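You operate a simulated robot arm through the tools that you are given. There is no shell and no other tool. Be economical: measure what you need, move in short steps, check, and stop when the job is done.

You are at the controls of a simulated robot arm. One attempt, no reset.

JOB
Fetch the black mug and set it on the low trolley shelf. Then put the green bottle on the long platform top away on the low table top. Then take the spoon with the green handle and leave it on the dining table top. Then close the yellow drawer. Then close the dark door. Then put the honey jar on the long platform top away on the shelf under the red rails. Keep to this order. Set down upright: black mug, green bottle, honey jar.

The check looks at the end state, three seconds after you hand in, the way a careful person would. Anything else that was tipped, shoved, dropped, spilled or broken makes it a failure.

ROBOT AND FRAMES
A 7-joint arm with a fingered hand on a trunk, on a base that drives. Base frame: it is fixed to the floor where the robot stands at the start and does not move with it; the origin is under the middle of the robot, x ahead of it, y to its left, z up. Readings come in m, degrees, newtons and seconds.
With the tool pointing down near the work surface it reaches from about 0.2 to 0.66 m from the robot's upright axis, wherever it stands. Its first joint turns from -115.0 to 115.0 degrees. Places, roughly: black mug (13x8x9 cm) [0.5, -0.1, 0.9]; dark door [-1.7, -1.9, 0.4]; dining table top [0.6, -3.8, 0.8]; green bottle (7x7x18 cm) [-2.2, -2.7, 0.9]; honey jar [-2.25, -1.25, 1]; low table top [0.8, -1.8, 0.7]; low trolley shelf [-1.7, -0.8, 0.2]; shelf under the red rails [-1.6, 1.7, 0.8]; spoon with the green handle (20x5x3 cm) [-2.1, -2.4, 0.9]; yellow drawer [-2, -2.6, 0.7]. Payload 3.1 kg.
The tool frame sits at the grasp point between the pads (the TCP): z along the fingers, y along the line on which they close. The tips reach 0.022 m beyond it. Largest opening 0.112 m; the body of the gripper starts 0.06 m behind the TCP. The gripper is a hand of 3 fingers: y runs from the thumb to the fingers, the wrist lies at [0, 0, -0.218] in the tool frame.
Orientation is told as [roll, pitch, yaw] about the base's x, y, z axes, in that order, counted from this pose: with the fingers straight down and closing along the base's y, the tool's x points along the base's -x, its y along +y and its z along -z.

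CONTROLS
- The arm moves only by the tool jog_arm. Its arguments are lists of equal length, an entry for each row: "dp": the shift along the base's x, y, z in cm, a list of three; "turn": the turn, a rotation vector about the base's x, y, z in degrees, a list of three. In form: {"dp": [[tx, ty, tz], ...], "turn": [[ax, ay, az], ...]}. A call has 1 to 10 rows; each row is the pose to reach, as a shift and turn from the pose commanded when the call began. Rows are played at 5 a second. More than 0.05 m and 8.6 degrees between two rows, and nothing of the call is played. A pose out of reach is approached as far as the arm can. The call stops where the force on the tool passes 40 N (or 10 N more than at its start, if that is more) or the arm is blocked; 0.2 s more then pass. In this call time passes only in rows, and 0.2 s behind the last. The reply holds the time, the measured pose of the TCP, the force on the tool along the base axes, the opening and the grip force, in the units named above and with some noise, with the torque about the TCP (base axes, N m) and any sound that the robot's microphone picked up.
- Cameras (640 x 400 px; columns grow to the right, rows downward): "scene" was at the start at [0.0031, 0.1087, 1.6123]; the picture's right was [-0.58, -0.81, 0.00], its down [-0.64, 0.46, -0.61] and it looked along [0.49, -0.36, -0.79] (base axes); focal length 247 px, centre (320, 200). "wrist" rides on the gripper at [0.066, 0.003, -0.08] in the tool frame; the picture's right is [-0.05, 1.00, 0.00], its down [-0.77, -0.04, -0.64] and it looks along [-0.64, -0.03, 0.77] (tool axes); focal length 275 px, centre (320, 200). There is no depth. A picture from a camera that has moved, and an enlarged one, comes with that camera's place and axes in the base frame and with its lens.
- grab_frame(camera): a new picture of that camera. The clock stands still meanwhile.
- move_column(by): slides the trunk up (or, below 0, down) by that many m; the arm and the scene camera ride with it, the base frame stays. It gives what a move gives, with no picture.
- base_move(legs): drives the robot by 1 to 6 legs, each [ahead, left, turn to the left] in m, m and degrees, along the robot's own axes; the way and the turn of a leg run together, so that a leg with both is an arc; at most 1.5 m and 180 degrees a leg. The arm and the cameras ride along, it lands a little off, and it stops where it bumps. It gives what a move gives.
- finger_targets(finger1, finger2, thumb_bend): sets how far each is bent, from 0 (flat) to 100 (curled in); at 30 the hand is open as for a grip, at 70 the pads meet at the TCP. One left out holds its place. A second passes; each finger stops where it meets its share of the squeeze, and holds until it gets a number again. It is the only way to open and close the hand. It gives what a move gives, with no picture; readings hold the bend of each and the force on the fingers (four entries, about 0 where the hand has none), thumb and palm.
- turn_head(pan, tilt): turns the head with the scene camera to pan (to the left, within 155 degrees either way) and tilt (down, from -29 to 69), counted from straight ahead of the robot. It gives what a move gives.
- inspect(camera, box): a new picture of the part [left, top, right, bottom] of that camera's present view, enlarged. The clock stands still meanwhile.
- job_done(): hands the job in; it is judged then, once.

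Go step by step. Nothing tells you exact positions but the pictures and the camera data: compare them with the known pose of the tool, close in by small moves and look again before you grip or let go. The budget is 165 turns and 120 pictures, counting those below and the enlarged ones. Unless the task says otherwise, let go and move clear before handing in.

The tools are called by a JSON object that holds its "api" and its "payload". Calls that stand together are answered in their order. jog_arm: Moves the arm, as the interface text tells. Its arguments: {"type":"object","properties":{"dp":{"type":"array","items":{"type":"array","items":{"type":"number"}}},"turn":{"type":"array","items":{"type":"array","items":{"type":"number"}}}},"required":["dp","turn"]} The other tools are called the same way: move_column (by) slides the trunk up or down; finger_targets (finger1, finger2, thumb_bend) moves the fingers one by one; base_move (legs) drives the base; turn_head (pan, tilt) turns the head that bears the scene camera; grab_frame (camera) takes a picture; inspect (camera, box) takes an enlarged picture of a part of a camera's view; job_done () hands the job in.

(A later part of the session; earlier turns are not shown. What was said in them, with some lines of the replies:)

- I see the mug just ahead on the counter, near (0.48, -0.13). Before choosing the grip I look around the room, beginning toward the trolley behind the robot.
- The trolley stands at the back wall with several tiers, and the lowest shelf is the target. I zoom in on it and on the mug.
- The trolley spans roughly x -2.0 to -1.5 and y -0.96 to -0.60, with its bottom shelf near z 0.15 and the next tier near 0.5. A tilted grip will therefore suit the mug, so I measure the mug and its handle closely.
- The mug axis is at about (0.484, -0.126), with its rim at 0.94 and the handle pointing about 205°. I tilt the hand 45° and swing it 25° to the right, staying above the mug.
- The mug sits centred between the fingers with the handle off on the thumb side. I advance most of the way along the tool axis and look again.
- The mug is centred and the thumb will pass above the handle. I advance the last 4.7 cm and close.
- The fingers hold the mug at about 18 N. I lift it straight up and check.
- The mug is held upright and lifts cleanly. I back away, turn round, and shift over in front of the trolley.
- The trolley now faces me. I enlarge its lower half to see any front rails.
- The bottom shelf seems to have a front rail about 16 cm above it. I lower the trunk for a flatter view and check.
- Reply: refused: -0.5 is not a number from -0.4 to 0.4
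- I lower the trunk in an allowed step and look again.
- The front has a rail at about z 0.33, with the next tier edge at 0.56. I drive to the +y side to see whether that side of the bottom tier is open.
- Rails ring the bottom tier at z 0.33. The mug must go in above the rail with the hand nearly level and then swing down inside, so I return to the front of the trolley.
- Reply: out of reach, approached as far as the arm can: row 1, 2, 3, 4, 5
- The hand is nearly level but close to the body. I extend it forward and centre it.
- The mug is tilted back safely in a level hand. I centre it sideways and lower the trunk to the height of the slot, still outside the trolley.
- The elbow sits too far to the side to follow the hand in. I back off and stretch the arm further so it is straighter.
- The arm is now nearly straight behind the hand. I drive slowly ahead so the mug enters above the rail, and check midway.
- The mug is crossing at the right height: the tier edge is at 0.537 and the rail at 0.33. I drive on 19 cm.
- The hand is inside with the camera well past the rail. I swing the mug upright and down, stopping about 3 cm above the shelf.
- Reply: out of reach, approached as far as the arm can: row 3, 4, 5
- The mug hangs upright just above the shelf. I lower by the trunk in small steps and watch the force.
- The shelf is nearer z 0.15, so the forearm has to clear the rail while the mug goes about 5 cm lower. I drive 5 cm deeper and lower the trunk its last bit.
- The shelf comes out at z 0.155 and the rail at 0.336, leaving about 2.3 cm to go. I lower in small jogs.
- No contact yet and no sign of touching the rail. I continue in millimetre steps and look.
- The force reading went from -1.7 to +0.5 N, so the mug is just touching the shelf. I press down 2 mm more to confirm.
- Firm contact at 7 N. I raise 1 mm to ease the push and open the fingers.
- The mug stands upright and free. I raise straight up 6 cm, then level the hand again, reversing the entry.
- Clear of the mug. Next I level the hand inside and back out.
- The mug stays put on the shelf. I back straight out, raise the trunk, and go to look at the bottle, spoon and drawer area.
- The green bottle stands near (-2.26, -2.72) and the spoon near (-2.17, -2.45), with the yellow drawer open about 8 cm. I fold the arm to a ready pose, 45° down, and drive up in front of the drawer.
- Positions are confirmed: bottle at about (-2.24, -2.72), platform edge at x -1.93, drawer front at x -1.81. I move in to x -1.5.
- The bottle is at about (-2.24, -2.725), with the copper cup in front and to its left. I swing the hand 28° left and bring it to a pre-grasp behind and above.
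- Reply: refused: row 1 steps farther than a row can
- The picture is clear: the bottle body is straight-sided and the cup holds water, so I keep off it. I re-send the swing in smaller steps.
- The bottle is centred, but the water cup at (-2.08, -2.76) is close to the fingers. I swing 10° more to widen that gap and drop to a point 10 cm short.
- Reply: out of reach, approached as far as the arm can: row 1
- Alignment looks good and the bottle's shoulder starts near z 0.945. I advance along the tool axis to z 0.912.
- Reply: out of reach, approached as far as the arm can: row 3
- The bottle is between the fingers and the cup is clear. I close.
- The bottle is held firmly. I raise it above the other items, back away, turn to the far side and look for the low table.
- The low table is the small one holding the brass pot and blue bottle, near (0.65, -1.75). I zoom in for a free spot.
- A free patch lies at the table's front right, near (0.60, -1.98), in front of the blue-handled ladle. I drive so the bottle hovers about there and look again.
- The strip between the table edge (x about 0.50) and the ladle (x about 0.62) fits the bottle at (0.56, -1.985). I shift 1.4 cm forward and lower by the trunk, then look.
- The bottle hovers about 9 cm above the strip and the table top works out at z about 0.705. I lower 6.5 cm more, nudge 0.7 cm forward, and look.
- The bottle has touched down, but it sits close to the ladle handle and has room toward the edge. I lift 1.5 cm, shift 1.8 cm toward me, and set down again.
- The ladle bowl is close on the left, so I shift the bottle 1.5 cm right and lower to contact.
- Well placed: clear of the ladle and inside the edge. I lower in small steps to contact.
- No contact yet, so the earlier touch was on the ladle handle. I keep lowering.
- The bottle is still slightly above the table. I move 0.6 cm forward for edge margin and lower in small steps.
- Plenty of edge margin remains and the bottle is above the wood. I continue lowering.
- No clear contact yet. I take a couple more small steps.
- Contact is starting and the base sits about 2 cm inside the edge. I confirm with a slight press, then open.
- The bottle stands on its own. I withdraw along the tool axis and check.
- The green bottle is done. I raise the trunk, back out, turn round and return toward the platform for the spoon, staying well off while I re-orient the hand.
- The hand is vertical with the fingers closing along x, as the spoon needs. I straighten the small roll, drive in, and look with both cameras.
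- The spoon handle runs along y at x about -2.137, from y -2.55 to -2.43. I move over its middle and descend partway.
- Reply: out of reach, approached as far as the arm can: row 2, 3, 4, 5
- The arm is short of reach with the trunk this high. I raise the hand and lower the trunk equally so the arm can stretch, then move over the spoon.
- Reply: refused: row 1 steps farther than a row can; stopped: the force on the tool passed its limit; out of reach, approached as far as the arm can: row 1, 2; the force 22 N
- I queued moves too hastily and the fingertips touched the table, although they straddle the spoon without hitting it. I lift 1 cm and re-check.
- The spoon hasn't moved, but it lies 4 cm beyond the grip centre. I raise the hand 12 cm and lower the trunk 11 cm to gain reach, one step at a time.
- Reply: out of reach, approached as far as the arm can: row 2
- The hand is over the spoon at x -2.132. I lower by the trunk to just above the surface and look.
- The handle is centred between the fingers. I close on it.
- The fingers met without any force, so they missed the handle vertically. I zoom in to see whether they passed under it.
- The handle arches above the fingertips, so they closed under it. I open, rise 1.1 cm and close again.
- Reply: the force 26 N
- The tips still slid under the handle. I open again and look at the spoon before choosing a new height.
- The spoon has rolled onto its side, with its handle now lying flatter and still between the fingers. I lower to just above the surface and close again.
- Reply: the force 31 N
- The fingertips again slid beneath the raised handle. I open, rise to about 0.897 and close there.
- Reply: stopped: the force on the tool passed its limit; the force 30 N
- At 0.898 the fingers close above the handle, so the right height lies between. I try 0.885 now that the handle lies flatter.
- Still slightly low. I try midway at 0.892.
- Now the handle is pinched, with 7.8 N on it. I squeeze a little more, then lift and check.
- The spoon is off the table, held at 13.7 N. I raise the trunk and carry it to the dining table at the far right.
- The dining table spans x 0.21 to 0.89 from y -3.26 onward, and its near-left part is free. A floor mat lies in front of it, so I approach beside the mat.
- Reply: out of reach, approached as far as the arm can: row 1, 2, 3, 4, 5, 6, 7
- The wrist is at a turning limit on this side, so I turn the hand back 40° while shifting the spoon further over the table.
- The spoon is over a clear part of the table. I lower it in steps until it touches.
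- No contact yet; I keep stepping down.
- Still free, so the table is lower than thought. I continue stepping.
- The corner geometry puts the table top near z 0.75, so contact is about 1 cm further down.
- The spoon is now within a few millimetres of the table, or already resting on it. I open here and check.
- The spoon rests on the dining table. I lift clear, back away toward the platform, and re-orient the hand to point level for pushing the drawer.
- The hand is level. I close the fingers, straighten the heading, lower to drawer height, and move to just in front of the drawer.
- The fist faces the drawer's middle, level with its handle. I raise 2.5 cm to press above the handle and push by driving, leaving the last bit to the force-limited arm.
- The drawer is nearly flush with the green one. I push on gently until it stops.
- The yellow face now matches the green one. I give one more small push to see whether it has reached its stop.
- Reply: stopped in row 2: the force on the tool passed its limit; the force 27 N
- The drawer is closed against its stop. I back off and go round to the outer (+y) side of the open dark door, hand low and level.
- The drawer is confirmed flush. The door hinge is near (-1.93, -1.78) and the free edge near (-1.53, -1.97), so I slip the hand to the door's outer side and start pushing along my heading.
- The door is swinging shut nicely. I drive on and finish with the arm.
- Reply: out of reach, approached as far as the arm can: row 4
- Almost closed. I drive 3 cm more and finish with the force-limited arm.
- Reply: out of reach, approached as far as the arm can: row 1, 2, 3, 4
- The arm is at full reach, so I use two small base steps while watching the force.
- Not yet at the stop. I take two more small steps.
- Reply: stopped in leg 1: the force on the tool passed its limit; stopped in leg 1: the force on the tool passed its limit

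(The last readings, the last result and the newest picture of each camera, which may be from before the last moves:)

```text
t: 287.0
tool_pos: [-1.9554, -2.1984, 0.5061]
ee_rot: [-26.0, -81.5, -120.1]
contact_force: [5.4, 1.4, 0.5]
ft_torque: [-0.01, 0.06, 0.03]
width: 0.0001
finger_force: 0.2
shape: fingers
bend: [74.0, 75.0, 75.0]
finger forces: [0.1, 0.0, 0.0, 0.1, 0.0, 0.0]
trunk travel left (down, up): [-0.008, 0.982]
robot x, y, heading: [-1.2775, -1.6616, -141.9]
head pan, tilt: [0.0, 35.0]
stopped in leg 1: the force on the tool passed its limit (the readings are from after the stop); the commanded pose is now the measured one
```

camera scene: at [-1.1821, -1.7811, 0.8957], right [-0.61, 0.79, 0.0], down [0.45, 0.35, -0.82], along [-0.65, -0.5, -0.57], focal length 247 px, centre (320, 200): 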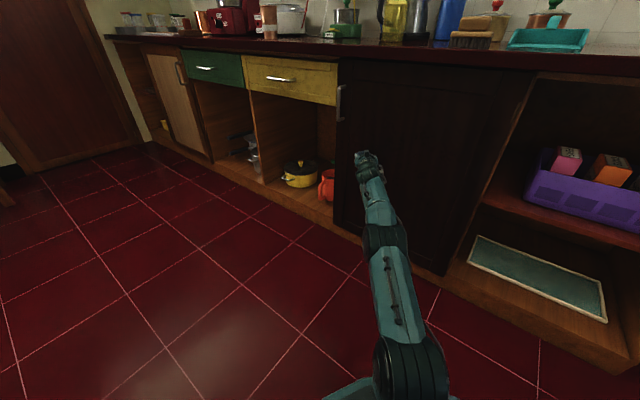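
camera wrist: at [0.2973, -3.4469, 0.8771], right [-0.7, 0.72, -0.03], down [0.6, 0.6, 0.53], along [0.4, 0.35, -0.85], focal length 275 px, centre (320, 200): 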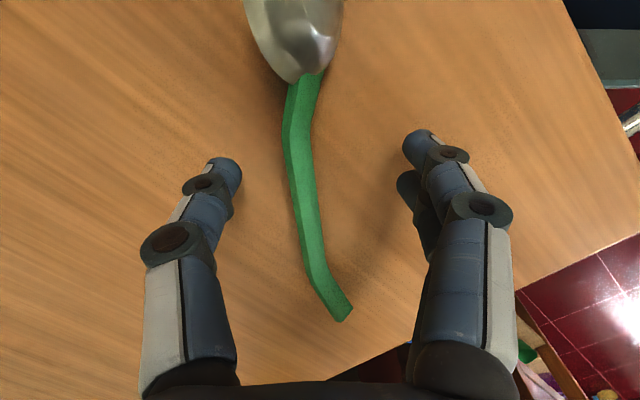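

The door is firmly closed. I back off, raise the trunk, face the platform again near the honey jar, and tilt the hand back to 45°.

{"api": "base_move", "payload": {"legs": [[-0.5, 0, 0], [0, 0, -38]]}}

{"api": "move_column", "payload": {"by": 0.4}}

{"api": "move_column", "payload": {"by": 0.39}}

{"api": "jog_arm", "payload": {"dp": [[3, 0, 0], [6, 0, 0], [9, 0, 0], [12, 0, 0], [15, 0, 0]], "turn": [[0, -7.5, 0], [0, -15, 0], [0, -22.5, 0], [0, -30, 0], [0, -37, 0]]}}

{"api": "finger_targets", "payload": {"finger1": 30, "finger2": 30, "thumb_bend": 30}}

{"api": "turn_head", "payload": {"pan": 0, "tilt": 35}}

{"api": "grab_frame", "payload": {"camera": "scene"}}

```text
t: 291.8
tool_pos: [-1.7453, -1.3536, 0.503]
ee_rot: [-25.8, -81.4, -158.0]
contact_force: [-0.2, 0.1, -0.2]
ft_torque: [0.0, -0.01, 0.0]
width: 0.0001
finger_force: 0.1
shape: fingers
bend: [74.0, 75.0, 75.0]
finger forces: [0.1, 0.0, 0.0, 0.0, 0.0, 0.0]
trunk travel left (down, up): [-0.008, 0.982]
robot x, y, heading: [-0.8793, -1.3449, -179.5]
head pan, tilt: [0.0, 35.0]
```

```text
t: 295.6
tool_pos: [-1.7471, -1.3541, 0.9042]
ee_rot: [-25.7, -81.4, -158.1]
contact_force: [-0.4, 0.1, -0.7]
ft_torque: [0.01, -0.02, -0.01]
width: 0.0
finger_force: 0.2
shape: fingers
bend: [74.0, 75.0, 75.0]
finger forces: [0.1, 0.1, 0.0, 0.1, 0.0, 0.0]
trunk travel left (down, up): [-0.408, 0.582]
robot x, y, heading: [-0.8793, -1.3429, -179.4]
head pan, tilt: [0.0, 35.0]
```

```text
t: 299.4
tool_pos: [-1.7467, -1.3545, 1.2943]
ee_rot: [-25.7, -81.4, -158.1]
contact_force: [-0.5, 0.4, -0.4]
ft_torque: [0.01, 0.0, 0.02]
width: 0.0
finger_force: 0.1
shape: fingers
bend: [74.0, 75.0, 75.0]
finger forces: [0.0, 0.0, 0.0, 0.0, 0.1, 0.0]
trunk travel left (down, up): [-0.798, 0.192]
robot x, y, heading: [-0.8756, -1.3408, -179.6]
head pan, tilt: [0.0, 35.0]
```

```text
t: 300.6
tool_pos: [-1.5952, -1.3538, 1.2952]
ee_rot: [-7.2, -44.8, -175.4]
contact_force: [0.5, 0.2, 0.6]
ft_torque: [0.01, -0.02, 0.01]
width: 0.0001
finger_force: 0.0
shape: fingers
bend: [74.0, 75.0, 75.0]
finger forces: [0.0, 0.0, 0.0, 0.0, 0.0, 0.1]
trunk travel left (down, up): [-0.798, 0.192]
robot x, y, heading: [-0.8736, -1.3418, -179.5]
head pan, tilt: [0.0, 35.0]
```

```text
t: 301.6
tool_pos: [-1.5958, -1.3533, 1.2956]
ee_rot: [-7.4, -44.9, -175.5]
contact_force: [0.4, -0.1, 0.5]
ft_torque: [-0.02, -0.03, 0.01]
width: 0.1107
finger_force: 0.0
shape: fingers
bend: [30.0, 30.0, 30.0]
finger forces: [0.0, 0.0, 0.1, 0.0, 0.0, 0.0]
trunk travel left (down, up): [-0.798, 0.192]
robot x, y, heading: [-0.8758, -1.3455, -179.4]
head pan, tilt: [0.0, 35.0]
```

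```text
t: 302.1
tool_pos: [-1.595, -1.354, 1.2953]
ee_rot: [-7.3, -44.9, -175.5]
contact_force: [-0.5, -0.6, 0.0]
ft_torque: [-0.01, 0.0, -0.03]
width: 0.1113
finger_force: 0.0
shape: fingers
bend: [30.0, 30.0, 30.0]
finger forces: [0.0, 0.0, 0.0, 0.1, 0.0, 0.0]
trunk travel left (down, up): [-0.798, 0.192]
robot x, y, heading: [-0.8745, -1.3448, -179.4]
head pan, tilt: [0.0, 35.0]
```

```text
17 pictures are left
camera scene: at [-0.8998, -1.4976, 1.6857], right [-0.01, 1.0, 0.0], down [0.57, 0.0, -0.82], along [-0.82, -0.01, -0.57], focal length 247 px, centre (320, 200)
```

scene: 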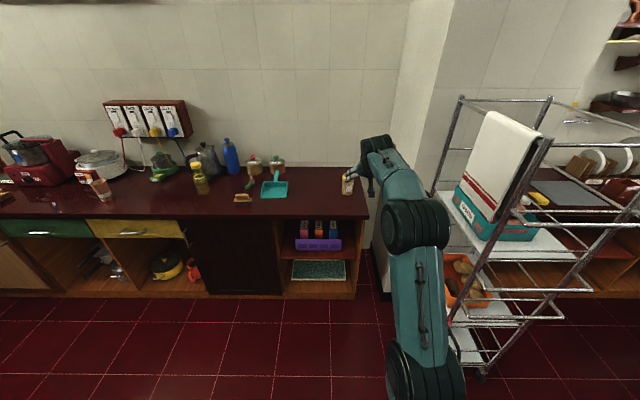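

The honey jar stands near (-2.19, -1.345). I correct the hand's roll, drive in to x -1.45, and take a close look.

{"api": "jog_arm", "payload": {"dp": [[3, 0, 0], [6, 0, 0]], "turn": [[-5.1, -0.4, 5.2], [-5.1, -0.4, 5.2]]}}

{"api": "base_move", "payload": {"legs": [[0.55, 0.08, -0.6]]}}

{"api": "grab_frame", "payload": {"camera": "wrist"}}

{"api": "inspect", "payload": {"camera": "scene", "box": [320, 180, 480, 300]}}

```text
t: 302.8
tool_pos: [-1.5358, -1.3533, 1.2953]
ee_rot: [-0.1, -45.1, -175.3]
contact_force: [-0.1, 0.1, 0.3]
ft_torque: [0.02, 0.03, 0.02]
width: 0.1111
finger_force: 0.1
shape: fingers
bend: [30.0, 30.0, 30.0]
finger forces: [0.1, 0.0, 0.0, 0.0, 0.1, 0.1]
trunk travel left (down, up): [-0.798, 0.192]
robot x, y, heading: [-0.8726, -1.3456, -179.6]
head pan, tilt: [0.0, 35.0]
```

```text
t: 305.9
tool_pos: [-2.0883, -1.4214, 1.294]
ee_rot: [-0.1, -44.9, -176.2]
contact_force: [0.3, 0.9, 0.1]
ft_torque: [0.01, 0.01, 0.02]
width: 0.1111
finger_force: 0.1
shape: fingers
bend: [30.0, 30.0, 30.0]
finger forces: [0.0, 0.0, 0.0, 0.1, 0.0, 0.0]
trunk travel left (down, up): [-0.798, 0.192]
robot x, y, heading: [-1.4309, -1.4223, 179.3]
head pan, tilt: [0.0, 35.0]
```

```text
16 pictures are left
camera wrist: at [-1.9853, -1.4203, 1.3045], right [0.03, -1.0, 0.03], down [-0.1, 0.03, 0.99], along [-0.99, -0.04, -0.1], focal length 275 px, centre (320, 200)
```

wrist: 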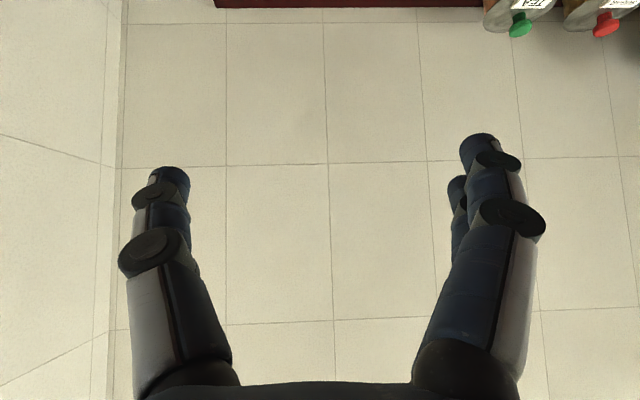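

```text
3.33 times, centred on (400, 240) of scene
camera zoom: at [-1.4547, -1.5779, 1.6857], right [0.01, 1.0, 0.0], down [0.57, 0.0, -0.82], along [-0.82, 0.01, -0.57], focal length 824 px, centre (53, 67)
```

zoom: 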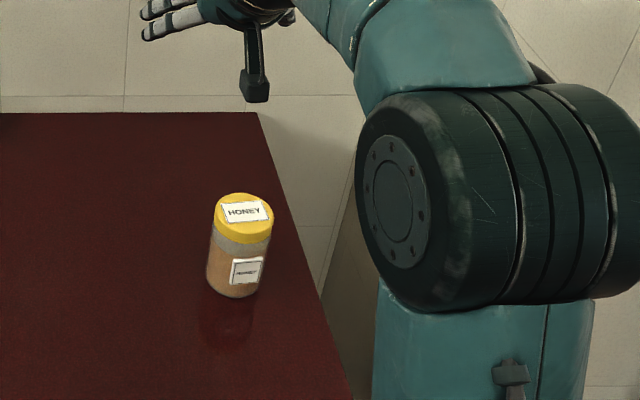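

The jar is at about (-2.167, -1.337), 13 cm tall, its lid above z 0.94. I move to a pre-grasp 12 cm back along the tool axis.

{"api": "jog_arm", "payload": {"dp": [[0, 2, -4], [0, 4, -8], [0, 6, -12], [0, 8, -16], [0, 9, -20], [0.3, 9, -25], [0.5, 9, -30]], "turn": [[0, 0, 0], [0, 0, 0], [0, 0, 0], [0, 0, 0], [0, 0, 0], [0, 0, 0], [0, 0, 0]]}}

{"api": "grab_frame", "payload": {"camera": "wrist"}}

```text
t: 307.6
tool_pos: [-2.0844, -1.3326, 0.9923]
ee_rot: [0.0, -45.0, -176.3]
contact_force: [-0.1, -0.8, 0.2]
ft_torque: [-0.01, 0.02, 0.01]
width: 0.1111
finger_force: 0.2
shape: fingers
bend: [30.0, 30.0, 30.0]
finger forces: [0.0, 0.0, 0.1, 0.0, 0.0, 0.0]
trunk travel left (down, up): [-0.798, 0.192]
robot x, y, heading: [-1.4305, -1.4235, 179.6]
head pan, tilt: [0.0, 35.0]
```

```text
14 pictures are left
camera wrist: at [-1.9804, -1.3302, 1.0014], right [0.03, -1.0, 0.03], down [-0.1, 0.03, 0.99], along [-0.99, -0.03, -0.1], focal length 275 px, centre (320, 200)
```

wrist: 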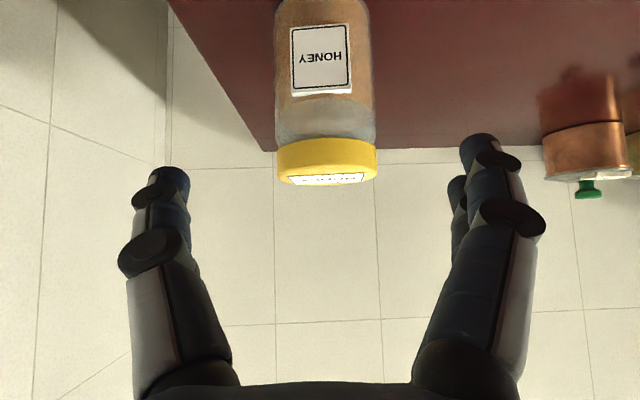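

The jar is centred. I advance along the axis to the grip height and close.

{"api": "jog_arm", "payload": {"dp": [[-2.9, -0.2, -2.9], [-5.8, -0.4, -5.8], [-8.8, -0.6, -8.7]], "turn": [[0, 0, 0], [0, 0, 0], [0, 0, 0]]}}

{"api": "finger_targets", "payload": {"finger1": 58, "finger2": 58, "thumb_bend": 58}}

{"api": "move_column", "payload": {"by": 0.1}}

{"api": "grab_frame", "payload": {"camera": "wrist"}}

```text
t: 308.4
tool_pos: [-2.172, -1.3396, 0.9054]
ee_rot: [-0.1, -44.8, -176.2]
contact_force: [1.6, 0.0, -0.1]
ft_torque: [0.02, 0.04, 0.03]
width: 0.1113
finger_force: 0.3
shape: fingers
bend: [30.0, 30.0, 30.0]
finger forces: [0.1, 0.2, 0.0, 0.0, 0.0, 1.1]
trunk travel left (down, up): [-0.798, 0.192]
robot x, y, heading: [-1.4295, -1.4251, 179.5]
head pan, tilt: [0.0, 35.0]
```

```text
t: 309.4
tool_pos: [-2.1726, -1.3398, 0.9074]
ee_rot: [0.1, -45.0, -176.3]
contact_force: [0.5, -0.3, -0.7]
ft_torque: [0.03, 0.02, -0.04]
width: 0.0644
finger_force: 14.8
shape: fingers
bend: [48.0, 53.0, 51.0]
finger forces: [5.9, 9.6, 0.0, 0.0, 14.5, 0.1]
trunk travel left (down, up): [-0.798, 0.192]
robot x, y, heading: [-1.4291, -1.4273, 179.5]
head pan, tilt: [0.0, 35.0]
```

```text
t: 310.7
tool_pos: [-2.1729, -1.3385, 1.007]
ee_rot: [0.1, -44.9, -176.3]
contact_force: [-1.2, 0.0, -4.3]
ft_torque: [0.01, -0.02, -0.01]
width: 0.0646
finger_force: 15.2
shape: fingers
bend: [48.0, 53.0, 51.0]
finger forces: [5.9, 8.8, 0.0, 0.1, 14.3, 0.0]
trunk travel left (down, up): [-0.898, 0.092]
robot x, y, heading: [-1.4283, -1.4251, 179.6]
head pan, tilt: [0.0, 35.0]
```

```text
13 pictures are left
camera wrist: at [-2.0689, -1.3361, 1.0161], right [0.03, -1.0, 0.03], down [-0.1, 0.03, 0.99], along [-0.99, -0.04, -0.1], focal length 275 px, centre (320, 200)
```

wrist: 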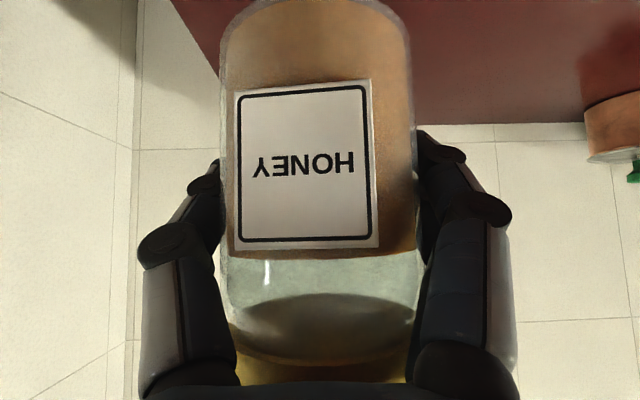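

The jar is held; I tighten slightly. Next I back off and travel to the niche on the far +y side, then look for the shelf under the red rails.

{"api": "finger_targets", "payload": {"finger1": 66, "finger2": 66, "thumb_bend": 66}}

{"api": "base_move", "payload": {"legs": [[-1.0, 0, 0], [0, -1.0, 0], [0, -1.1, 0]]}}

{"api": "turn_head", "payload": {"pan": -50, "tilt": 25}}

{"api": "grab_frame", "payload": {"camera": "scene"}}

```text
t: 311.7
tool_pos: [-2.1725, -1.3383, 1.0079]
ee_rot: [0.0, -44.9, -176.4]
contact_force: [-0.4, 0.1, -4.0]
ft_torque: [0.0, 0.01, -0.03]
width: 0.0637
finger_force: 24.2
shape: fingers
bend: [47.0, 57.0, 56.0]
finger forces: [8.4, 16.7, 0.1, 0.0, 23.8, 0.1]
trunk travel left (down, up): [-0.898, 0.092]
robot x, y, heading: [-1.4258, -1.4247, 179.8]
head pan, tilt: [0.0, 35.0]
```

```text
t: 327.0
tool_pos: [-1.1201, 0.788, 1.0062]
ee_rot: [0.0, -44.9, -177.8]
contact_force: [-0.8, 0.6, -4.1]
ft_torque: [0.01, 0.0, 0.02]
width: 0.0636
finger_force: 24.5
shape: fingers
bend: [47.0, 57.0, 56.0]
finger forces: [8.4, 16.3, 0.0, 0.0, 23.8, 0.0]
trunk travel left (down, up): [-0.898, 0.092]
robot x, y, heading: [-0.3789, 0.6849, 178.2]
head pan, tilt: [0.0, 35.0]
```

```text
t: 328.2
tool_pos: [-1.1205, 0.7876, 1.0062]
ee_rot: [0.0, -44.8, -177.6]
contact_force: [-0.2, 0.7, -4.3]
ft_torque: [0.02, 0.0, -0.04]
width: 0.0637
finger_force: 23.9
shape: fingers
bend: [47.0, 57.0, 56.0]
finger forces: [8.3, 16.4, 0.0, 0.1, 23.7, 0.1]
trunk travel left (down, up): [-0.898, 0.092]
robot x, y, heading: [-0.3778, 0.6819, 178.3]
head pan, tilt: [-50.0, 25.0]
```

```text
12 pictures are left
camera scene: at [-0.3788, 0.5996, 1.8015], right [0.79, 0.62, 0.0], down [0.26, -0.33, -0.91], along [-0.56, 0.71, -0.42], focal length 247 px, centre (320, 200)
```

scene: 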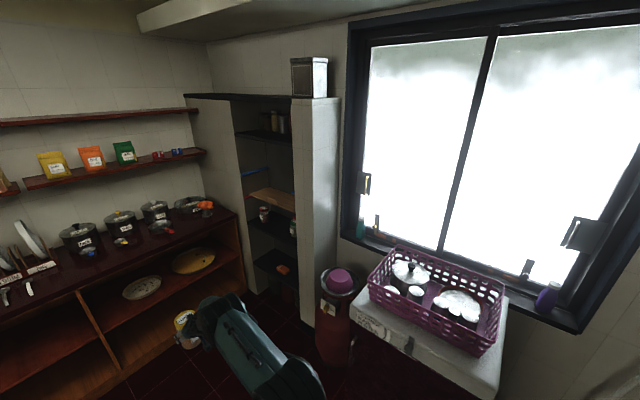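

{"api": "inspect", "payload": {"camera": "scene", "box": [190, 90, 350, 330]}}

```text
1.67 times, centred on (270, 210) of scene
camera zoom: at [-0.3788, 0.5996, 1.8015], right [0.79, 0.62, 0.0], down [0.26, -0.33, -0.91], along [-0.56, 0.71, -0.42], focal length 412 px, centre (403, 183)
```

zoom: 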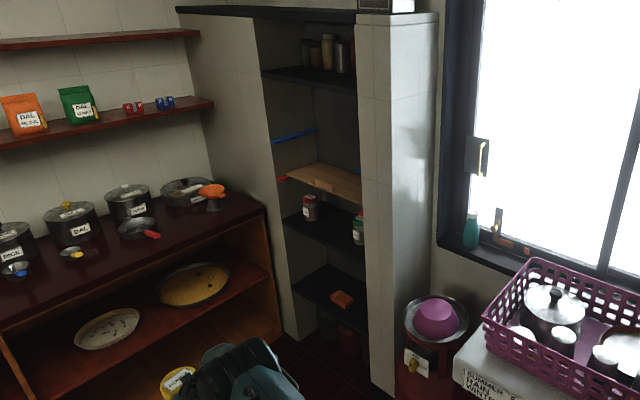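

The tall niche opens toward -y, and the dark shelf at z about 0.81 lies below the plank and red rails at z 1.08. It has a free middle between two jars, near (-1.645, 1.65). I drive round to face it.

{"api": "base_move", "payload": {"legs": [[0.6, 0.5, 0], [0, 0, -88.3], [0, 0.54, 0]]}}

{"api": "jog_arm", "payload": {"dp": [[-4, 0, 0], [-8, 0, 0], [-12, 0, 0], [-16, 0, 0], [-20, 0, 0]], "turn": [[0, 0, 0], [0, 0, 0], [0, 0, 0], [0, 0, 0], [0, 0, 0]]}}

{"api": "turn_head", "payload": {"pan": 0, "tilt": 35}}

{"api": "grab_frame", "payload": {"camera": "scene"}}

```text
t: 338.9
tool_pos: [-1.4592, 0.9604, 1.0054]
ee_rot: [0.1, -44.9, 93.4]
contact_force: [0.5, 0.4, -3.7]
ft_torque: [0.01, -0.01, 0.01]
width: 0.0636
finger_force: 23.2
shape: fingers
bend: [47.0, 57.0, 57.0]
finger forces: [8.5, 15.4, 0.1, 0.0, 23.1, 0.1]
trunk travel left (down, up): [-0.898, 0.092]
robot x, y, heading: [-1.5522, 0.2106, 89.5]
head pan, tilt: [-50.0, 25.0]
```

```text
t: 340.1
tool_pos: [-1.6641, 0.9573, 1.0055]
ee_rot: [-0.2, -45.0, 93.4]
contact_force: [0.2, 0.0, -3.3]
ft_torque: [0.0, -0.01, 0.02]
width: 0.0633
finger_force: 23.6
shape: fingers
bend: [47.0, 57.0, 57.0]
finger forces: [8.3, 14.9, 0.0, 0.0, 22.7, 0.1]
trunk travel left (down, up): [-0.898, 0.092]
robot x, y, heading: [-1.5456, 0.2163, 89.4]
head pan, tilt: [-50.0, 25.0]
```

```text
t: 341.3
tool_pos: [-1.6608, 0.9604, 1.0053]
ee_rot: [0.1, -45.0, 93.3]
contact_force: [-0.1, 0.2, -3.4]
ft_torque: [-0.02, 0.01, 0.02]
width: 0.0636
finger_force: 23.2
shape: fingers
bend: [47.0, 57.0, 57.0]
finger forces: [8.4, 15.0, 0.0, 0.0, 22.6, 0.1]
trunk travel left (down, up): [-0.898, 0.092]
robot x, y, heading: [-1.5521, 0.215, 89.4]
head pan, tilt: [0.0, 35.0]
```

```text
10 pictures are left
camera scene: at [-1.7005, 0.2458, 1.7857], right [1.0, -0.01, 0.0], down [-0.01, -0.57, -0.82], along [0.01, 0.82, -0.57], focal length 247 px, centre (320, 200)
```

scene: 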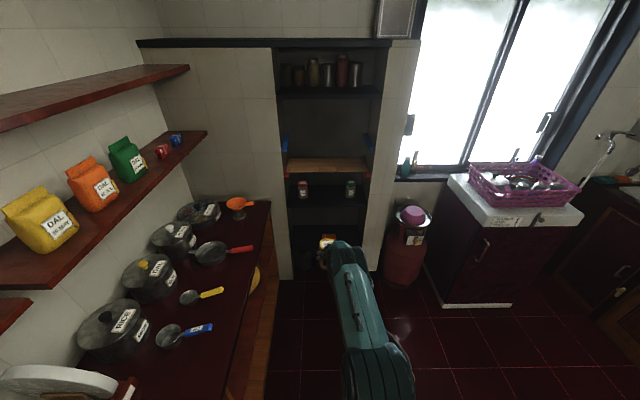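

I have a frontal view of the niche. I enlarge it to measure the shelf exactly.

{"api": "inspect", "payload": {"camera": "scene", "box": [260, 120, 400, 250]}}

```text
3.08 times, centred on (330, 185) of scene
camera zoom: at [-1.7005, 0.2458, 1.7857], right [1.0, -0.01, 0.0], down [-0.01, -0.57, -0.82], along [0.01, 0.82, -0.57], focal length 761 px, centre (289, 246)
```

zoom: 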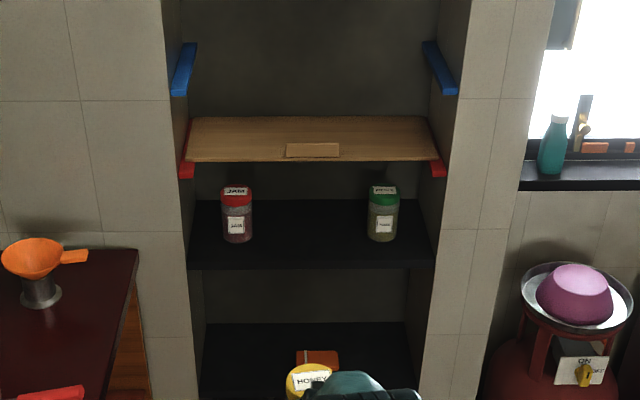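

The JAM and SPICE jars stand at x -1.82 and -1.49 on the shelf at z about 0.82, leaving the middle free at x -1.65. I lower to z 0.922 and drive in short of the opening.

{"api": "move_column", "payload": {"by": -0.083}}

{"api": "base_move", "payload": {"legs": [[0.45, 0, 0.6]]}}

{"api": "inspect", "payload": {"camera": "scene", "box": [250, 130, 430, 280]}}

```text
t: 342.5
tool_pos: [-1.6608, 0.9595, 0.9222]
ee_rot: [0.0, -44.9, 93.4]
contact_force: [0.8, 1.3, -3.2]
ft_torque: [-0.02, -0.02, -0.03]
width: 0.0634
finger_force: 23.5
shape: fingers
bend: [47.0, 57.0, 57.0]
finger forces: [8.4, 14.9, 0.0, 0.1, 22.7, 0.0]
trunk travel left (down, up): [-0.815, 0.175]
robot x, y, heading: [-1.5495, 0.2157, 89.1]
head pan, tilt: [0.0, 35.0]
```

```text
t: 345.2
tool_pos: [-1.6683, 1.4087, 0.9223]
ee_rot: [0.1, -44.8, 94.2]
contact_force: [0.9, -0.7, -4.0]
ft_torque: [-0.02, 0.03, 0.04]
width: 0.0635
finger_force: 23.1
shape: fingers
bend: [47.0, 57.0, 57.0]
finger forces: [8.4, 14.9, 0.0, 0.0, 22.7, 0.0]
trunk travel left (down, up): [-0.815, 0.175]
robot x, y, heading: [-1.5483, 0.6676, 89.9]
head pan, tilt: [0.0, 35.0]
```

```text
2.67 times, centred on (340, 205) of scene
camera zoom: at [-1.6985, 0.6942, 1.7027], right [1.0, 0.0, 0.0], down [0.0, -0.57, -0.82], along [0.0, 0.82, -0.57], focal length 659 px, centre (267, 187)
```

zoom: 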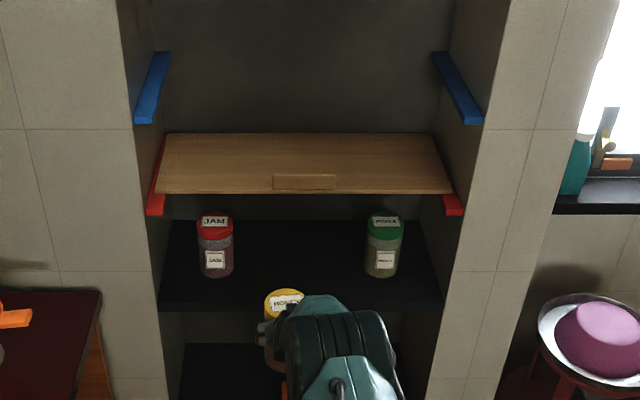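

The shelf front is nearer y 1.60 and its height about 0.795. I centre the jar between the others, dip slightly and drive in to y 1.68.

{"api": "jog_arm", "payload": {"dp": [[1.5, 0, -0.8], [3.2, 0, -1.5]], "turn": [[0, 0, 0], [0, 0, 0]]}}

{"api": "base_move", "payload": {"legs": [[0.27, 0, 0]]}}

{"api": "inspect", "payload": {"camera": "scene", "box": [250, 150, 430, 330]}}

{"api": "grab_frame", "payload": {"camera": "wrist"}}

```text
t: 345.8
tool_pos: [-1.6369, 1.4084, 0.9071]
ee_rot: [0.0, -44.8, 94.1]
contact_force: [0.0, 0.6, -3.6]
ft_torque: [-0.01, 0.0, 0.0]
width: 0.0635
finger_force: 23.1
shape: fingers
bend: [47.0, 57.0, 57.0]
finger forces: [8.5, 14.8, 0.1, 0.1, 22.6, 0.1]
trunk travel left (down, up): [-0.815, 0.175]
robot x, y, heading: [-1.5452, 0.6664, 90.1]
head pan, tilt: [0.0, 35.0]
```

```text
t: 347.7
tool_pos: [-1.6363, 1.6754, 0.9077]
ee_rot: [0.0, -44.7, 94.2]
contact_force: [0.6, 1.1, -3.2]
ft_torque: [0.01, -0.01, 0.01]
width: 0.0637
finger_force: 22.8
shape: fingers
bend: [47.0, 57.0, 57.0]
finger forces: [8.5, 14.9, 0.0, 0.2, 22.6, 0.0]
trunk travel left (down, up): [-0.815, 0.175]
robot x, y, heading: [-1.5464, 0.9333, 89.7]
head pan, tilt: [0.0, 35.0]
```

```text
2.22 times, centred on (340, 240) of scene
camera zoom: at [-1.6983, 0.9613, 1.7027], right [1.0, 0.0, 0.0], down [0.0, -0.57, -0.82], along [0.0, 0.82, -0.57], focal length 549 px, centre (276, 111)
```

zoom: 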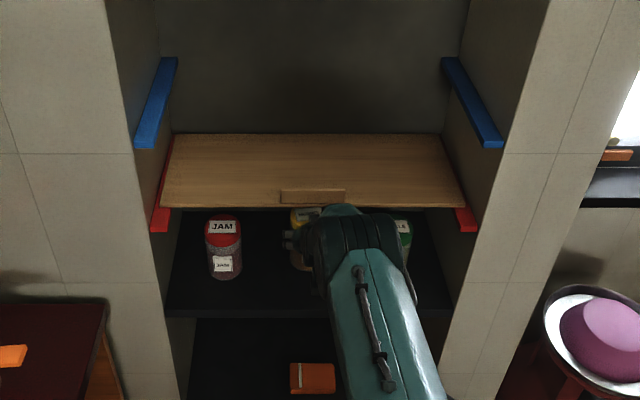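

```text
6 pictures are left
camera wrist: at [-1.6321, 1.5706, 0.9172], right [-1.0, -0.04, 0.03], down [0.03, 0.1, 0.99], along [-0.04, 0.99, -0.1], focal length 275 px, centre (320, 200)
```

wrist: 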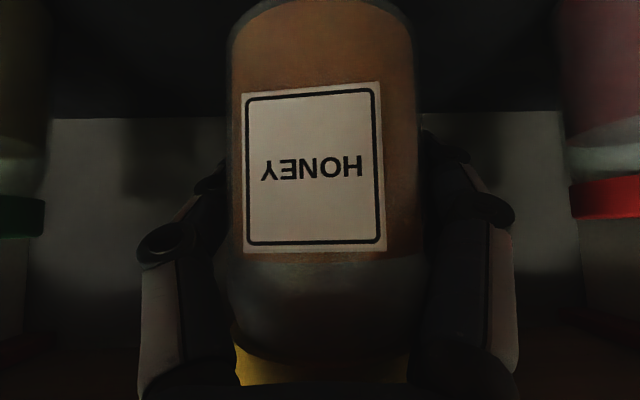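

The honey jar hangs midway between its neighbours, and the view confirms the shelf at z about 0.795. I lower most of the way, then step to contact.

{"api": "move_column", "payload": {"by": -0.035}}

{"api": "jog_arm", "payload": {"dp": [[0, 0, -0.5]], "turn": [[0, 0, 0]]}}

{"api": "jog_arm", "payload": {"dp": [[0, 0, -0.4]], "turn": [[0, 0, 0]]}}

{"api": "jog_arm", "payload": {"dp": [[0, 0, -0.3]], "turn": [[0, 0, 0]]}}

```text
t: 348.5
tool_pos: [-1.6359, 1.6749, 0.8719]
ee_rot: [0.1, -44.9, 94.1]
contact_force: [-0.1, -0.2, -3.9]
ft_torque: [0.03, -0.01, -0.03]
width: 0.0635
finger_force: 22.4
shape: fingers
bend: [47.0, 57.0, 57.0]
finger forces: [8.3, 14.8, 0.0, 0.0, 22.7, 0.0]
trunk travel left (down, up): [-0.78, 0.21]
robot x, y, heading: [-1.5461, 0.9366, 89.7]
head pan, tilt: [0.0, 35.0]
```

```text
t: 348.9
tool_pos: [-1.6365, 1.6748, 0.868]
ee_rot: [0.0, -44.8, 94.1]
contact_force: [-0.6, -0.7, -3.1]
ft_torque: [-0.01, -0.01, 0.0]
width: 0.0635
finger_force: 22.9
shape: fingers
bend: [47.0, 57.0, 57.0]
finger forces: [8.4, 14.8, 0.0, 0.0, 22.7, 0.0]
trunk travel left (down, up): [-0.78, 0.21]
robot x, y, heading: [-1.5435, 0.9333, 90.2]
head pan, tilt: [0.0, 35.0]
```

```text
t: 349.3
tool_pos: [-1.637, 1.6758, 0.864]
ee_rot: [0.0, -44.8, 94.0]
contact_force: [0.0, -0.4, -4.0]
ft_torque: [0.0, 0.01, 0.01]
width: 0.0637
finger_force: 22.8
shape: fingers
bend: [47.0, 57.0, 57.0]
finger forces: [8.4, 14.8, 0.1, 0.0, 22.6, 0.0]
trunk travel left (down, up): [-0.78, 0.21]
robot x, y, heading: [-1.5475, 0.9294, 90.4]
head pan, tilt: [0.0, 35.0]
```

```text
t: 349.7
tool_pos: [-1.6362, 1.6758, 0.8595]
ee_rot: [0.0, -44.8, 94.1]
contact_force: [-0.1, 0.7, -4.1]
ft_torque: [0.02, 0.0, -0.01]
width: 0.0634
finger_force: 22.7
shape: fingers
bend: [47.0, 57.0, 57.0]
finger forces: [8.4, 14.9, 0.0, 0.1, 22.6, 0.0]
trunk travel left (down, up): [-0.78, 0.21]
robot x, y, heading: [-1.5498, 0.9301, 90.0]
head pan, tilt: [0.0, 35.0]
```

Still the full 4 N weight on the hand. I continue in small steps.

{"api": "jog_arm", "payload": {"dp": [[0, 0, -0.4]], "turn": [[0, 0, 0]]}}

{"api": "jog_arm", "payload": {"dp": [[0, 0, -0.3]], "turn": [[0, 0, 0]]}}

{"api": "jog_arm", "payload": {"dp": [[0, 0, -0.3]], "turn": [[0, 0, 0]]}}

```text
t: 350.1
tool_pos: [-1.6368, 1.6751, 0.8574]
ee_rot: [0.0, -45.0, 94.2]
contact_force: [0.4, 0.9, -0.8]
ft_torque: [0.11, -0.01, 0.0]
width: 0.0635
finger_force: 23.5
shape: fingers
bend: [47.0, 57.0, 57.0]
finger forces: [8.5, 15.8, 0.0, 0.1, 22.8, 0.2]
trunk travel left (down, up): [-0.78, 0.21]
robot x, y, heading: [-1.5483, 0.9295, 90.4]
head pan, tilt: [0.0, 35.0]
```

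```text
t: 350.5
tool_pos: [-1.6378, 1.6748, 0.8559]
ee_rot: [0.0, -45.3, 94.1]
contact_force: [0.6, -2.6, 8.0]
ft_torque: [0.21, -0.03, -0.04]
width: 0.0634
finger_force: 25.4
shape: fingers
bend: [47.0, 57.0, 57.0]
finger forces: [8.4, 17.7, 0.0, 0.0, 23.6, 0.1]
trunk travel left (down, up): [-0.78, 0.21]
robot x, y, heading: [-1.5502, 0.9324, 90.0]
head pan, tilt: [0.0, 35.0]
```

```text
t: 350.9
tool_pos: [-1.6368, 1.6749, 0.855]
ee_rot: [-0.1, -45.5, 94.1]
contact_force: [0.2, -0.7, 18.1]
ft_torque: [0.26, -0.04, 0.0]
width: 0.0634
finger_force: 25.8
shape: fingers
bend: [47.0, 58.0, 57.0]
finger forces: [8.7, 18.2, 0.0, 0.0, 23.5, 0.0]
trunk travel left (down, up): [-0.78, 0.21]
robot x, y, heading: [-1.5451, 0.9318, 90.2]
head pan, tilt: [0.0, 35.0]
```

The jar is firmly on the shelf at 18 N. I ease up 4 mm, release, and look.

{"api": "jog_arm", "payload": {"dp": [[0, 0, 0.45]], "turn": [[0, 0, 0]]}}

{"api": "finger_targets", "payload": {"finger1": 32, "finger2": 32, "thumb_bend": 32}}

{"api": "grab_frame", "payload": {"camera": "wrist"}}

```text
t: 351.3
tool_pos: [-1.6368, 1.6738, 0.8557]
ee_rot: [0.0, -44.9, 94.1]
contact_force: [-2.0, 5.6, 8.1]
ft_torque: [0.33, -0.08, 0.04]
width: 0.0633
finger_force: 25.7
shape: fingers
bend: [47.0, 58.0, 57.0]
finger forces: [8.9, 19.3, 0.0, 0.0, 23.4, 0.1]
trunk travel left (down, up): [-0.78, 0.21]
robot x, y, heading: [-1.5473, 0.9339, 90.0]
head pan, tilt: [0.0, 35.0]
```

```text
t: 352.3
tool_pos: [-1.6367, 1.6738, 0.8562]
ee_rot: [0.1, -45.0, 94.1]
contact_force: [0.9, 0.8, -0.3]
ft_torque: [0.04, -0.01, 0.02]
width: 0.1059
finger_force: 0.1
shape: fingers
bend: [32.0, 32.0, 32.0]
finger forces: [0.1, 0.0, 0.0, 0.0, 0.0, 0.0]
trunk travel left (down, up): [-0.78, 0.21]
robot x, y, heading: [-1.5484, 0.9304, 90.2]
head pan, tilt: [0.0, 35.0]
```

```text
5 pictures are left
camera wrist: at [-1.6326, 1.5696, 0.8658], right [-1.0, -0.04, 0.03], down [0.03, 0.1, 0.99], along [-0.04, 0.99, -0.1], focal length 275 px, centre (320, 200)
```

wrist: 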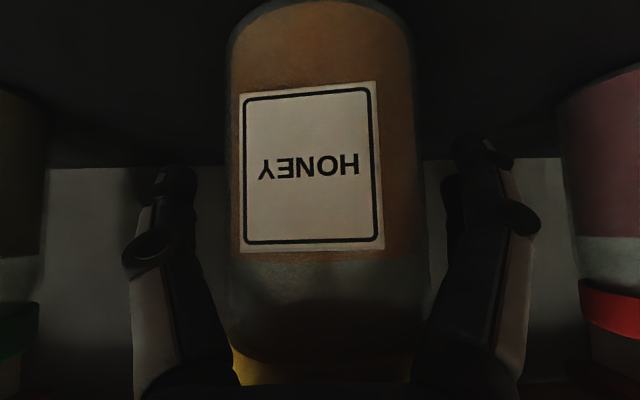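

The jar stands upright on its own. I withdraw along the tool axis, back out, and check.

{"api": "jog_arm", "payload": {"dp": [[0.15, -2.2, 2.2], [0.3, -4.4, 4.4], [0.5, -6.6, 6.6], [0.6, -8.6, 8.6]], "turn": [[0, 0, 0], [0, 0, 0], [0, 0, 0], [0, 0, 0]]}}

{"api": "base_move", "payload": {"legs": [[-0.5, 0, 0]]}}

{"api": "inspect", "payload": {"camera": "scene", "box": [250, 130, 430, 280]}}

```text
t: 353.3
tool_pos: [-1.6298, 1.5867, 0.9424]
ee_rot: [0.1, -45.0, 94.1]
contact_force: [-0.9, 1.3, 0.1]
ft_torque: [-0.01, -0.05, 0.02]
width: 0.1057
finger_force: 0.1
shape: fingers
bend: [32.0, 32.0, 32.0]
finger forces: [0.0, 0.0, 0.0, 0.0, 0.1, 0.0]
trunk travel left (down, up): [-0.78, 0.21]
robot x, y, heading: [-1.5455, 0.9325, 90.0]
head pan, tilt: [0.0, 35.0]
```

```text
t: 356.2
tool_pos: [-1.6351, 1.0826, 0.9425]
ee_rot: [0.0, -44.8, 94.6]
contact_force: [0.2, -0.4, 0.0]
ft_torque: [0.02, 0.01, -0.01]
width: 0.1057
finger_force: 0.0
shape: fingers
bend: [32.0, 32.0, 32.0]
finger forces: [0.0, 0.0, 0.1, 0.0, 0.0, 0.1]
trunk travel left (down, up): [-0.78, 0.21]
robot x, y, heading: [-1.5445, 0.4286, 90.8]
head pan, tilt: [0.0, 35.0]
```

```text
2.67 times, centred on (340, 205) of scene
camera zoom: at [-1.6962, 0.4527, 1.6677], right [1.0, 0.01, 0.0], down [0.01, -0.57, -0.82], along [-0.01, 0.82, -0.57], focal length 659 px, centre (267, 187)
```

zoom: 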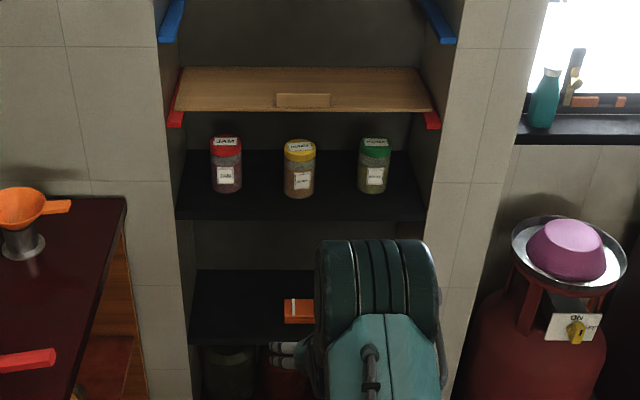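

The honey jar stands upright between its neighbours under the red rails. As a last check I look back toward the trolley, door and drawer.

{"api": "turn_head", "payload": {"pan": 155, "tilt": 25}}

{"api": "grab_frame", "payload": {"camera": "scene"}}

```text
t: 358.6
tool_pos: [-1.6359, 1.0821, 0.9432]
ee_rot: [-0.1, -44.9, 94.8]
contact_force: [0.0, 0.0, -0.3]
ft_torque: [0.01, 0.02, 0.01]
width: 0.1056
finger_force: 0.1
shape: fingers
bend: [32.0, 32.0, 32.0]
finger forces: [0.0, 0.0, 0.0, 0.1, 0.0, 0.1]
trunk travel left (down, up): [-0.78, 0.21]
robot x, y, heading: [-1.5462, 0.4262, 90.5]
head pan, tilt: [154.7, 25.0]
```

```text
3 pictures are left
camera scene: at [-1.7339, 0.2814, 1.6835], right [-0.91, 0.42, 0.0], down [0.18, 0.38, -0.91], along [-0.38, -0.82, -0.42], focal length 247 px, centre (320, 200)
```

scene: 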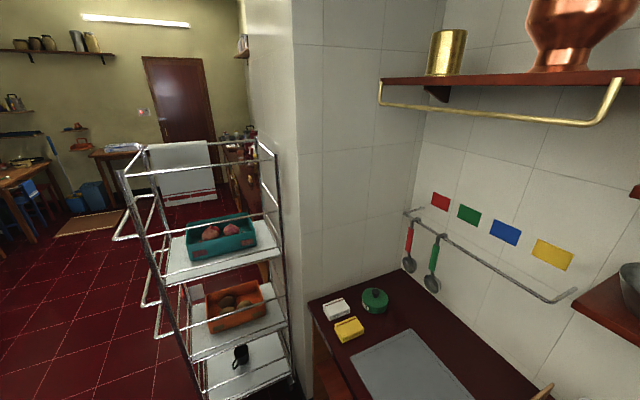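

The mug stands upright on the low trolley shelf and the door no longer sticks out. The hand is empty and clear, so I hand in.

{"api": "job_done", "payload": {}}

```text
The job is handed in.
```

I did all six tasks in the order given and handed the job in; the hand is empty and clear.

- **Black mug:** it stands upright on the low trolley shelf, seen in the last picture.
- **Green bottle:** it stands upright at the front of the low table top. While I was lowering it, it briefly touched the ladle handle there at about 12 N. The ladle did not appear to move.
- **Spoon with the green handle:** it lies on the dining table top. Picking it up took several tries and rolled it onto its side.
- **Yellow drawer:** I pushed it in to its stop, level with the green drawer beside it.
- **Dark door:** I pushed it shut to its stop. The last picture does not show it head-on, but it no longer sticks out.
- **Honey jar:** it stands upright between the jam jar and the green-lidded jar, on the shelf under the red rails.
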